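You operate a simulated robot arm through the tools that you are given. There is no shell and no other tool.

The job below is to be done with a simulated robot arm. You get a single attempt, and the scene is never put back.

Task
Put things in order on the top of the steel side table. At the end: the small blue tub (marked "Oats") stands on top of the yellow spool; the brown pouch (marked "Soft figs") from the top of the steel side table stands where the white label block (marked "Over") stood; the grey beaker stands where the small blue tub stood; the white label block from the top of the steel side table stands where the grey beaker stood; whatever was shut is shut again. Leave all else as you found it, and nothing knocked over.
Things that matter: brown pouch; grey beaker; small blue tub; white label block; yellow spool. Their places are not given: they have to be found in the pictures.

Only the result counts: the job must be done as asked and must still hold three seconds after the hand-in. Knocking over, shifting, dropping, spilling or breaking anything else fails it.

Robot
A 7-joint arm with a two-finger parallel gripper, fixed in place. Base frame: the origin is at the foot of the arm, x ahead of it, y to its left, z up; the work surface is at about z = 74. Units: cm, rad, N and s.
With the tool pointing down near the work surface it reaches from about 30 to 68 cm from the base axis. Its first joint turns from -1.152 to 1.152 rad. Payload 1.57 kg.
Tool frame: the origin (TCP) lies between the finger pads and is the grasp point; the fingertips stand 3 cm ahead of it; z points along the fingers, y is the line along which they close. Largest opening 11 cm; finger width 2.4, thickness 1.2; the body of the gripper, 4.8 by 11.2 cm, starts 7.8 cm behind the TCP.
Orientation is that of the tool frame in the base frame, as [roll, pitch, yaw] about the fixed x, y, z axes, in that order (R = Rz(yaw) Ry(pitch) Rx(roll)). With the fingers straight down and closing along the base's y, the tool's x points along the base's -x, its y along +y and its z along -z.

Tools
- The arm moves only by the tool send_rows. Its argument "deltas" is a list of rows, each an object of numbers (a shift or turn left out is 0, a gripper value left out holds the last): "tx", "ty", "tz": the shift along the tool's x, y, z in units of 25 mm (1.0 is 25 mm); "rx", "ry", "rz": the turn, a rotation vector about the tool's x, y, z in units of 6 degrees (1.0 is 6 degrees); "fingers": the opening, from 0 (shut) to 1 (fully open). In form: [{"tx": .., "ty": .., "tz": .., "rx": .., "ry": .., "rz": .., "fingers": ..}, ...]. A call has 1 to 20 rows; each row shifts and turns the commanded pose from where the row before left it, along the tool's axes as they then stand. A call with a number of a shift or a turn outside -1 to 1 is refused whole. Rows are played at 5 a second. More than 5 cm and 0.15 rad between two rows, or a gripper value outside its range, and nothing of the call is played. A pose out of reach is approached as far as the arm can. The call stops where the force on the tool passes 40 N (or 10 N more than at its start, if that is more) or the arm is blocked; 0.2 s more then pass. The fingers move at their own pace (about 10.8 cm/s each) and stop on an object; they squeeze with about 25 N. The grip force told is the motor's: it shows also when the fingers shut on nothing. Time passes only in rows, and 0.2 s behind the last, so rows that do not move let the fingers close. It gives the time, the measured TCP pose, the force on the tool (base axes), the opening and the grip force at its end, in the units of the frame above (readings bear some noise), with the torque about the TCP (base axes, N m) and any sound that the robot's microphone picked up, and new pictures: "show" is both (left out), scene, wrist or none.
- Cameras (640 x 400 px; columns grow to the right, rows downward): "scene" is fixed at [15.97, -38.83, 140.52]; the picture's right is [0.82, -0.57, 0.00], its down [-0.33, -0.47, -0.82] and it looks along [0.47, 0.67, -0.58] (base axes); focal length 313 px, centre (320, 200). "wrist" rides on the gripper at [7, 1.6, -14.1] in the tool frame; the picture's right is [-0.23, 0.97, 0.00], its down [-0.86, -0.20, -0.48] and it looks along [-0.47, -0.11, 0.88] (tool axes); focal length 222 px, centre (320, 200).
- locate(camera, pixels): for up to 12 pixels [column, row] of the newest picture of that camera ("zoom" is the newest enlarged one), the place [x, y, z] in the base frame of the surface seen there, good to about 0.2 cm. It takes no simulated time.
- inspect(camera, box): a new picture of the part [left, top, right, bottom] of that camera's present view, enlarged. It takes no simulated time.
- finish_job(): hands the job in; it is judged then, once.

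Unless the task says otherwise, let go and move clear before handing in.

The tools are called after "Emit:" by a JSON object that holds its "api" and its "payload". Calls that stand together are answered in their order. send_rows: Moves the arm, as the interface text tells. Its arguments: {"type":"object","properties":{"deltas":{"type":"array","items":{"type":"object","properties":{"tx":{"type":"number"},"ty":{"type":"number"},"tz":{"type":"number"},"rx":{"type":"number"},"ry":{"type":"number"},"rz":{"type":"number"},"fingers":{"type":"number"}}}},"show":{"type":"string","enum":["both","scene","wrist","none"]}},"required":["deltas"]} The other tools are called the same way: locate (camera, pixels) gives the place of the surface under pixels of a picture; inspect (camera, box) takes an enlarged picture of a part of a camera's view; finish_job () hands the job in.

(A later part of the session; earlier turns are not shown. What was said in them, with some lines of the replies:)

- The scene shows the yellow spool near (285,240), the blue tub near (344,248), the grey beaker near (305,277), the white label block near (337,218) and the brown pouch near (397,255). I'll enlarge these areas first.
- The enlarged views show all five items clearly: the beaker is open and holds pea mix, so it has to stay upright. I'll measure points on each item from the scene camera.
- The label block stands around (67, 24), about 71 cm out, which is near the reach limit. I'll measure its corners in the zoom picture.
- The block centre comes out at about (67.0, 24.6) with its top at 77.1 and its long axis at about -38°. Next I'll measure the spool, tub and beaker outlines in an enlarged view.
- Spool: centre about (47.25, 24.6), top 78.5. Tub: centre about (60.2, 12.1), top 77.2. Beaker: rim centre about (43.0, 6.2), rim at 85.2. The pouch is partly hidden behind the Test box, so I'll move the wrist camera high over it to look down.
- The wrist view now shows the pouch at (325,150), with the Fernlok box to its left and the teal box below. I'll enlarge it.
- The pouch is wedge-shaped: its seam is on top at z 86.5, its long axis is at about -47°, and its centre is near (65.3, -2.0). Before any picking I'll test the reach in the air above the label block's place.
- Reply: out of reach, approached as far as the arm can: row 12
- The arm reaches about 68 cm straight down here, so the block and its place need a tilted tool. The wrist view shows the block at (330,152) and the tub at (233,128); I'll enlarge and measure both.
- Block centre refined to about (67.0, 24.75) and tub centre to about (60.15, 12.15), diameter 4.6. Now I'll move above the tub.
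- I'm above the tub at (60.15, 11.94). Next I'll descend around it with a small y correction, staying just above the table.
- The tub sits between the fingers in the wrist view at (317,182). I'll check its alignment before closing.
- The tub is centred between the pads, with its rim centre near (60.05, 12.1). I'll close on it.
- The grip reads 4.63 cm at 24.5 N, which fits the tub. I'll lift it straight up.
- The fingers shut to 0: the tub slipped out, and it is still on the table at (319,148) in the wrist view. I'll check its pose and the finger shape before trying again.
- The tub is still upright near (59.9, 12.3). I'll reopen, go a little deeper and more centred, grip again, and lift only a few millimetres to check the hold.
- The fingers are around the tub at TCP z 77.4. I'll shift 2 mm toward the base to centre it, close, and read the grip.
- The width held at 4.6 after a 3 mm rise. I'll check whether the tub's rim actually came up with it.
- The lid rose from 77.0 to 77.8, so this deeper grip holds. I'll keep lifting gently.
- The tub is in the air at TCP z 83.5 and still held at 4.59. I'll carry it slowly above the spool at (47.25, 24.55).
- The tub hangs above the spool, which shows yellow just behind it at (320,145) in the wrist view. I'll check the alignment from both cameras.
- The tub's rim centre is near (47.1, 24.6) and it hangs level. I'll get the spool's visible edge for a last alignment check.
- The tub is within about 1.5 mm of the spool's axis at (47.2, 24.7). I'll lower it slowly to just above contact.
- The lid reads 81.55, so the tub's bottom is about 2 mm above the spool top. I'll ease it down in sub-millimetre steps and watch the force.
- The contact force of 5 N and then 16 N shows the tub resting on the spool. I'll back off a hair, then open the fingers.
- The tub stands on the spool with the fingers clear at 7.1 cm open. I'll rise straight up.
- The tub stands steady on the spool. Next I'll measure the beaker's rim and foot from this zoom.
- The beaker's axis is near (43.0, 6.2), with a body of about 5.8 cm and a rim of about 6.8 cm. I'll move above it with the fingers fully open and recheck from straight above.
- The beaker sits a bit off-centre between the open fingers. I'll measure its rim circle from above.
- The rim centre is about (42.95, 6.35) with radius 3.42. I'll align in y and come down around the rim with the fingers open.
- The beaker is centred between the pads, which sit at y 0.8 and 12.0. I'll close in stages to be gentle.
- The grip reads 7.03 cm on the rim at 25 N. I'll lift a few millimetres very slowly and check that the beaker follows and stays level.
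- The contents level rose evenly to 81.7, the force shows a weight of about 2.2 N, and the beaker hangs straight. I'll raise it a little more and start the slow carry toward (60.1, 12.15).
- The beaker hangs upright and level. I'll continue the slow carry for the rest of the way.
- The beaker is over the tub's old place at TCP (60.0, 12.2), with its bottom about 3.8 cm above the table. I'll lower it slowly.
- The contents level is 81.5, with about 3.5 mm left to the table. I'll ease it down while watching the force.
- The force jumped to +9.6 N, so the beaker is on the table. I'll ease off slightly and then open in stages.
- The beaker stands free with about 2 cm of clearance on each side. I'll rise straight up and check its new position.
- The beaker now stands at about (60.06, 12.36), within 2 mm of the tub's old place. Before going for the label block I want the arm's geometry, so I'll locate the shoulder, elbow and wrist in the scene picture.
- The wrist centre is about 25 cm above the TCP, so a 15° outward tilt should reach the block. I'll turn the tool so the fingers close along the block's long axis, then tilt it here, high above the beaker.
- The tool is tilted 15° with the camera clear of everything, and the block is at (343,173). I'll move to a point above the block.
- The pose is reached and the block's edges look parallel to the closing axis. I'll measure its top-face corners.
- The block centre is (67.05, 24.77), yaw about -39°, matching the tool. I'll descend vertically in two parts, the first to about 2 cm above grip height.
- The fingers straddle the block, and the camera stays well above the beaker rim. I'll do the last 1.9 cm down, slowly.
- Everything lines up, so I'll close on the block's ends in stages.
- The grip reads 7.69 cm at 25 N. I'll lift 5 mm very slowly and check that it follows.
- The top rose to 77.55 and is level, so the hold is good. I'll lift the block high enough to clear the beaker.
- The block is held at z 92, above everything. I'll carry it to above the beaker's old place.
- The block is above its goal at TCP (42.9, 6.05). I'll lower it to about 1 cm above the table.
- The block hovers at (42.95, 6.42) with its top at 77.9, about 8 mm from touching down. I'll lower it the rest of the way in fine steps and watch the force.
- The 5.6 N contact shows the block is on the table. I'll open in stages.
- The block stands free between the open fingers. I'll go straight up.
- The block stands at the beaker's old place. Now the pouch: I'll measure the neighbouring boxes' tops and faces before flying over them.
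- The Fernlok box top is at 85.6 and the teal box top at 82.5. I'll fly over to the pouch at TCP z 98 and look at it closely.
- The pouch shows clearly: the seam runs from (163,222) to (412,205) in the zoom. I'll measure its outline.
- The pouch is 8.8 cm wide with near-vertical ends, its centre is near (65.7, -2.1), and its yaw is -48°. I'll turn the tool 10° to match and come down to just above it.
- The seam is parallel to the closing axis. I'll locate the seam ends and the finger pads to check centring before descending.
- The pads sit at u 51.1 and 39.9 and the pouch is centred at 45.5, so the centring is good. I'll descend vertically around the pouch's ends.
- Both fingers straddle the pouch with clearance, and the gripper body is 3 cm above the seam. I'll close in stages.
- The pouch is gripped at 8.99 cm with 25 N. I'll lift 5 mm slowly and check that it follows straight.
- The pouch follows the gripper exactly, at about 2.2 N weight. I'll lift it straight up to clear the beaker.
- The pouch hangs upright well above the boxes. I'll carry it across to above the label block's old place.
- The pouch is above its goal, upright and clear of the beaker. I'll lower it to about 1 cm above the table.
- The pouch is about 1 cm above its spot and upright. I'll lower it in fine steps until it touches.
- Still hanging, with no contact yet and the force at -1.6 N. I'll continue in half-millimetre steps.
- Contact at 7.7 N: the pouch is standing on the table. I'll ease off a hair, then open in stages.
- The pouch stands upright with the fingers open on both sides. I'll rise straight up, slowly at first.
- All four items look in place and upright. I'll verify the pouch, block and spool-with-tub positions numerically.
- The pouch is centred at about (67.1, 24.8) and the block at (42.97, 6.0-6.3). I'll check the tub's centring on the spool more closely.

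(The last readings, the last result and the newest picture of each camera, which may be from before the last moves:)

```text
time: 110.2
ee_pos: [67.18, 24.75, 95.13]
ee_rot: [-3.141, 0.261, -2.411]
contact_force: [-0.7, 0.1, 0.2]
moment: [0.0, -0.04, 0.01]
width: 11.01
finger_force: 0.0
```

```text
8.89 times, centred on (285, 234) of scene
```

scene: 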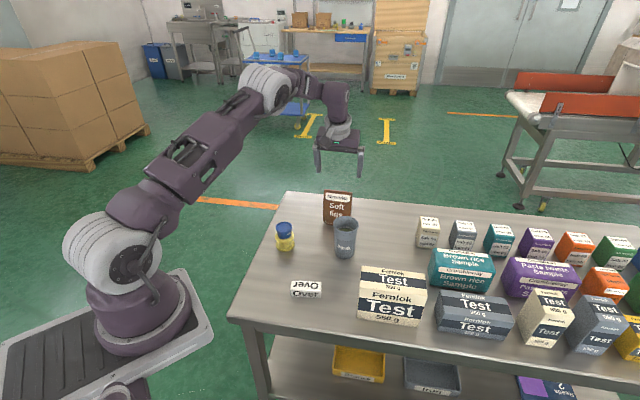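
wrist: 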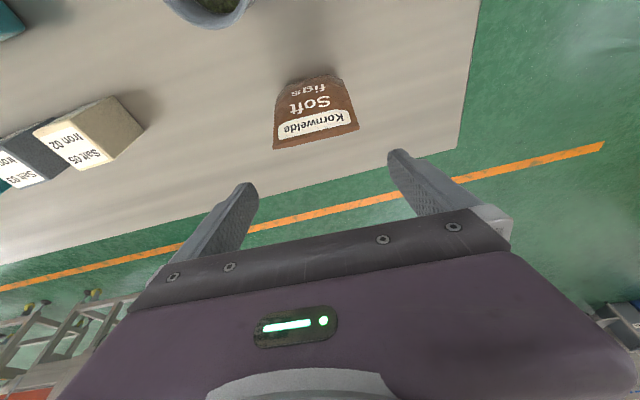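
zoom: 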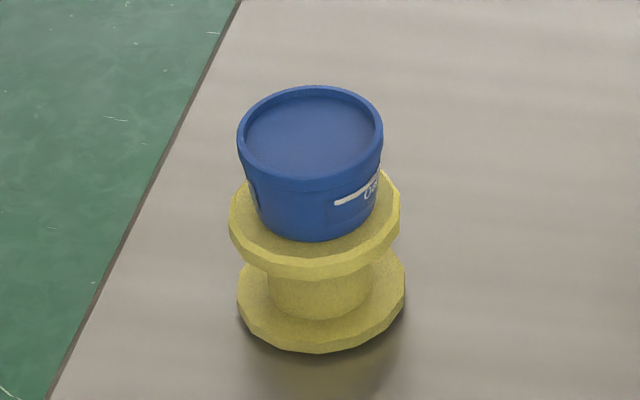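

Emit:
{"api": "locate", "payload": {"camera": "zoom", "pixels": [[242, 138], [379, 140], [310, 90], [312, 185], [310, 135], [232, 215], [398, 205], [315, 250], [315, 238], [318, 345], [315, 262], [240, 240]]}}

```text
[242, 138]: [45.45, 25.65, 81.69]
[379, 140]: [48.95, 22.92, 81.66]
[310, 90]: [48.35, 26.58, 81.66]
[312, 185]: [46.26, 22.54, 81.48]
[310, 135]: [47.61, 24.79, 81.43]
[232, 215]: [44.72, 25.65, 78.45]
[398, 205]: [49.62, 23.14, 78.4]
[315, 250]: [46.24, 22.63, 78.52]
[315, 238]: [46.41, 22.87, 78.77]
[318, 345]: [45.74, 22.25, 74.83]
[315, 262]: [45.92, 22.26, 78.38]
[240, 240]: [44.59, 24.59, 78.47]
```

The tub is centred on the spool: both axes are near (47.2, 24.4). The boxes look unmoved, and I'll back the arm off a little further for clearance and take a last look.

Emit:
{"api": "send_rows", "payload": {"deltas": [{"tz": -0.5}, {"tx": 0.3, "tz": -0.6}, {"tx": 0.3, "tz": -0.6}, {"tx": 0.3, "tz": -0.6}, {"tx": 0.2, "tz": -0.4}, {}, {}, {}, {}, {}]}}

Emit:
{"api": "inspect", "payload": {"camera": "scene", "box": [240, 180, 640, 390]}}

```text
time: 112.4
ee_pos: [63.84, 21.61, 100.78]
ee_rot: [-3.14, 0.262, -2.409]
contact_force: [0.1, -0.3, -0.3]
moment: [0.01, 0.01, 0.01]
width: 10.97
finger_force: 0.0
```

scene: 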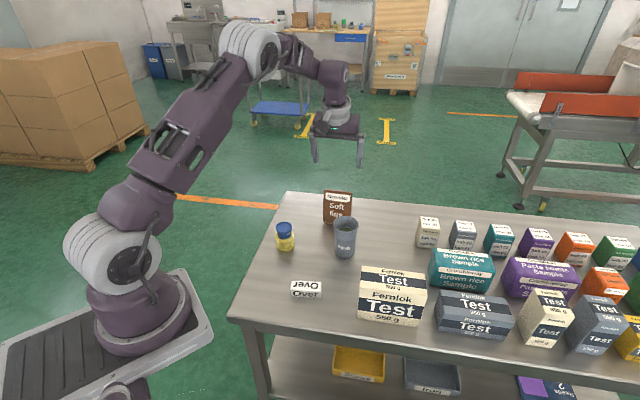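
wrist: 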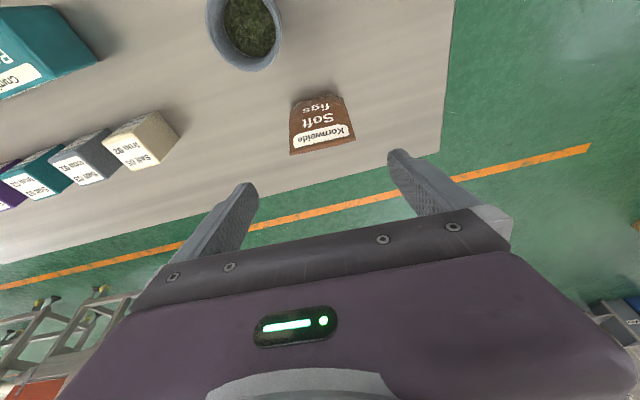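

```text
1.60 times, centred on (440, 285) of scene
```

zoom: 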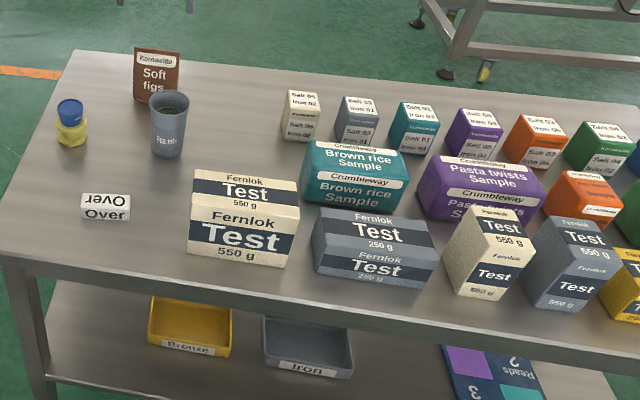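

The last pictures show the tub on the spool at (285,236), the beaker at (345,237), the block at (306,288) and the pouch at (337,206), all upright. The other boxes are unmoved, the gripper is empty and the arm is clear, so I'm handing the job in.

Emit:
{"api": "finish_job", "payload": {}}

```text
The job is handed in.
```

The job is handed in, and all four moves on the steel side table are done. In the last pictures everything was upright, the gripper was empty and the arm was clear.

| Item | Now stands | Checked position (cm) |
|---|---|---|
| Small blue tub ("Oats") | on top of the yellow spool, centred | tub (47.25, 24.45), spool (47.2, 24.4) |
| Grey beaker | where the tub stood | (60.1, 12.4) against a goal of (60.1, 12.15) |
| White label block ("Over") | where the beaker stood | (43.0, 6.0–6.3) against a goal of (42.95, 6.3) |
| Brown pouch ("Soft figs") | where the label block stood | (67.1, 24.8) against a goal of (67.05, 24.75) |

- **Tub slip:** on the first grip the tub slipped out of the fingers as I lifted. It stayed upright and shifted about 3 mm, and the second, deeper grip held.
- **Beaker:** it was carried level, and I saw no spill.
- **Other items:** the other boxes look unmoved in the pictures, and nothing had to be opened.
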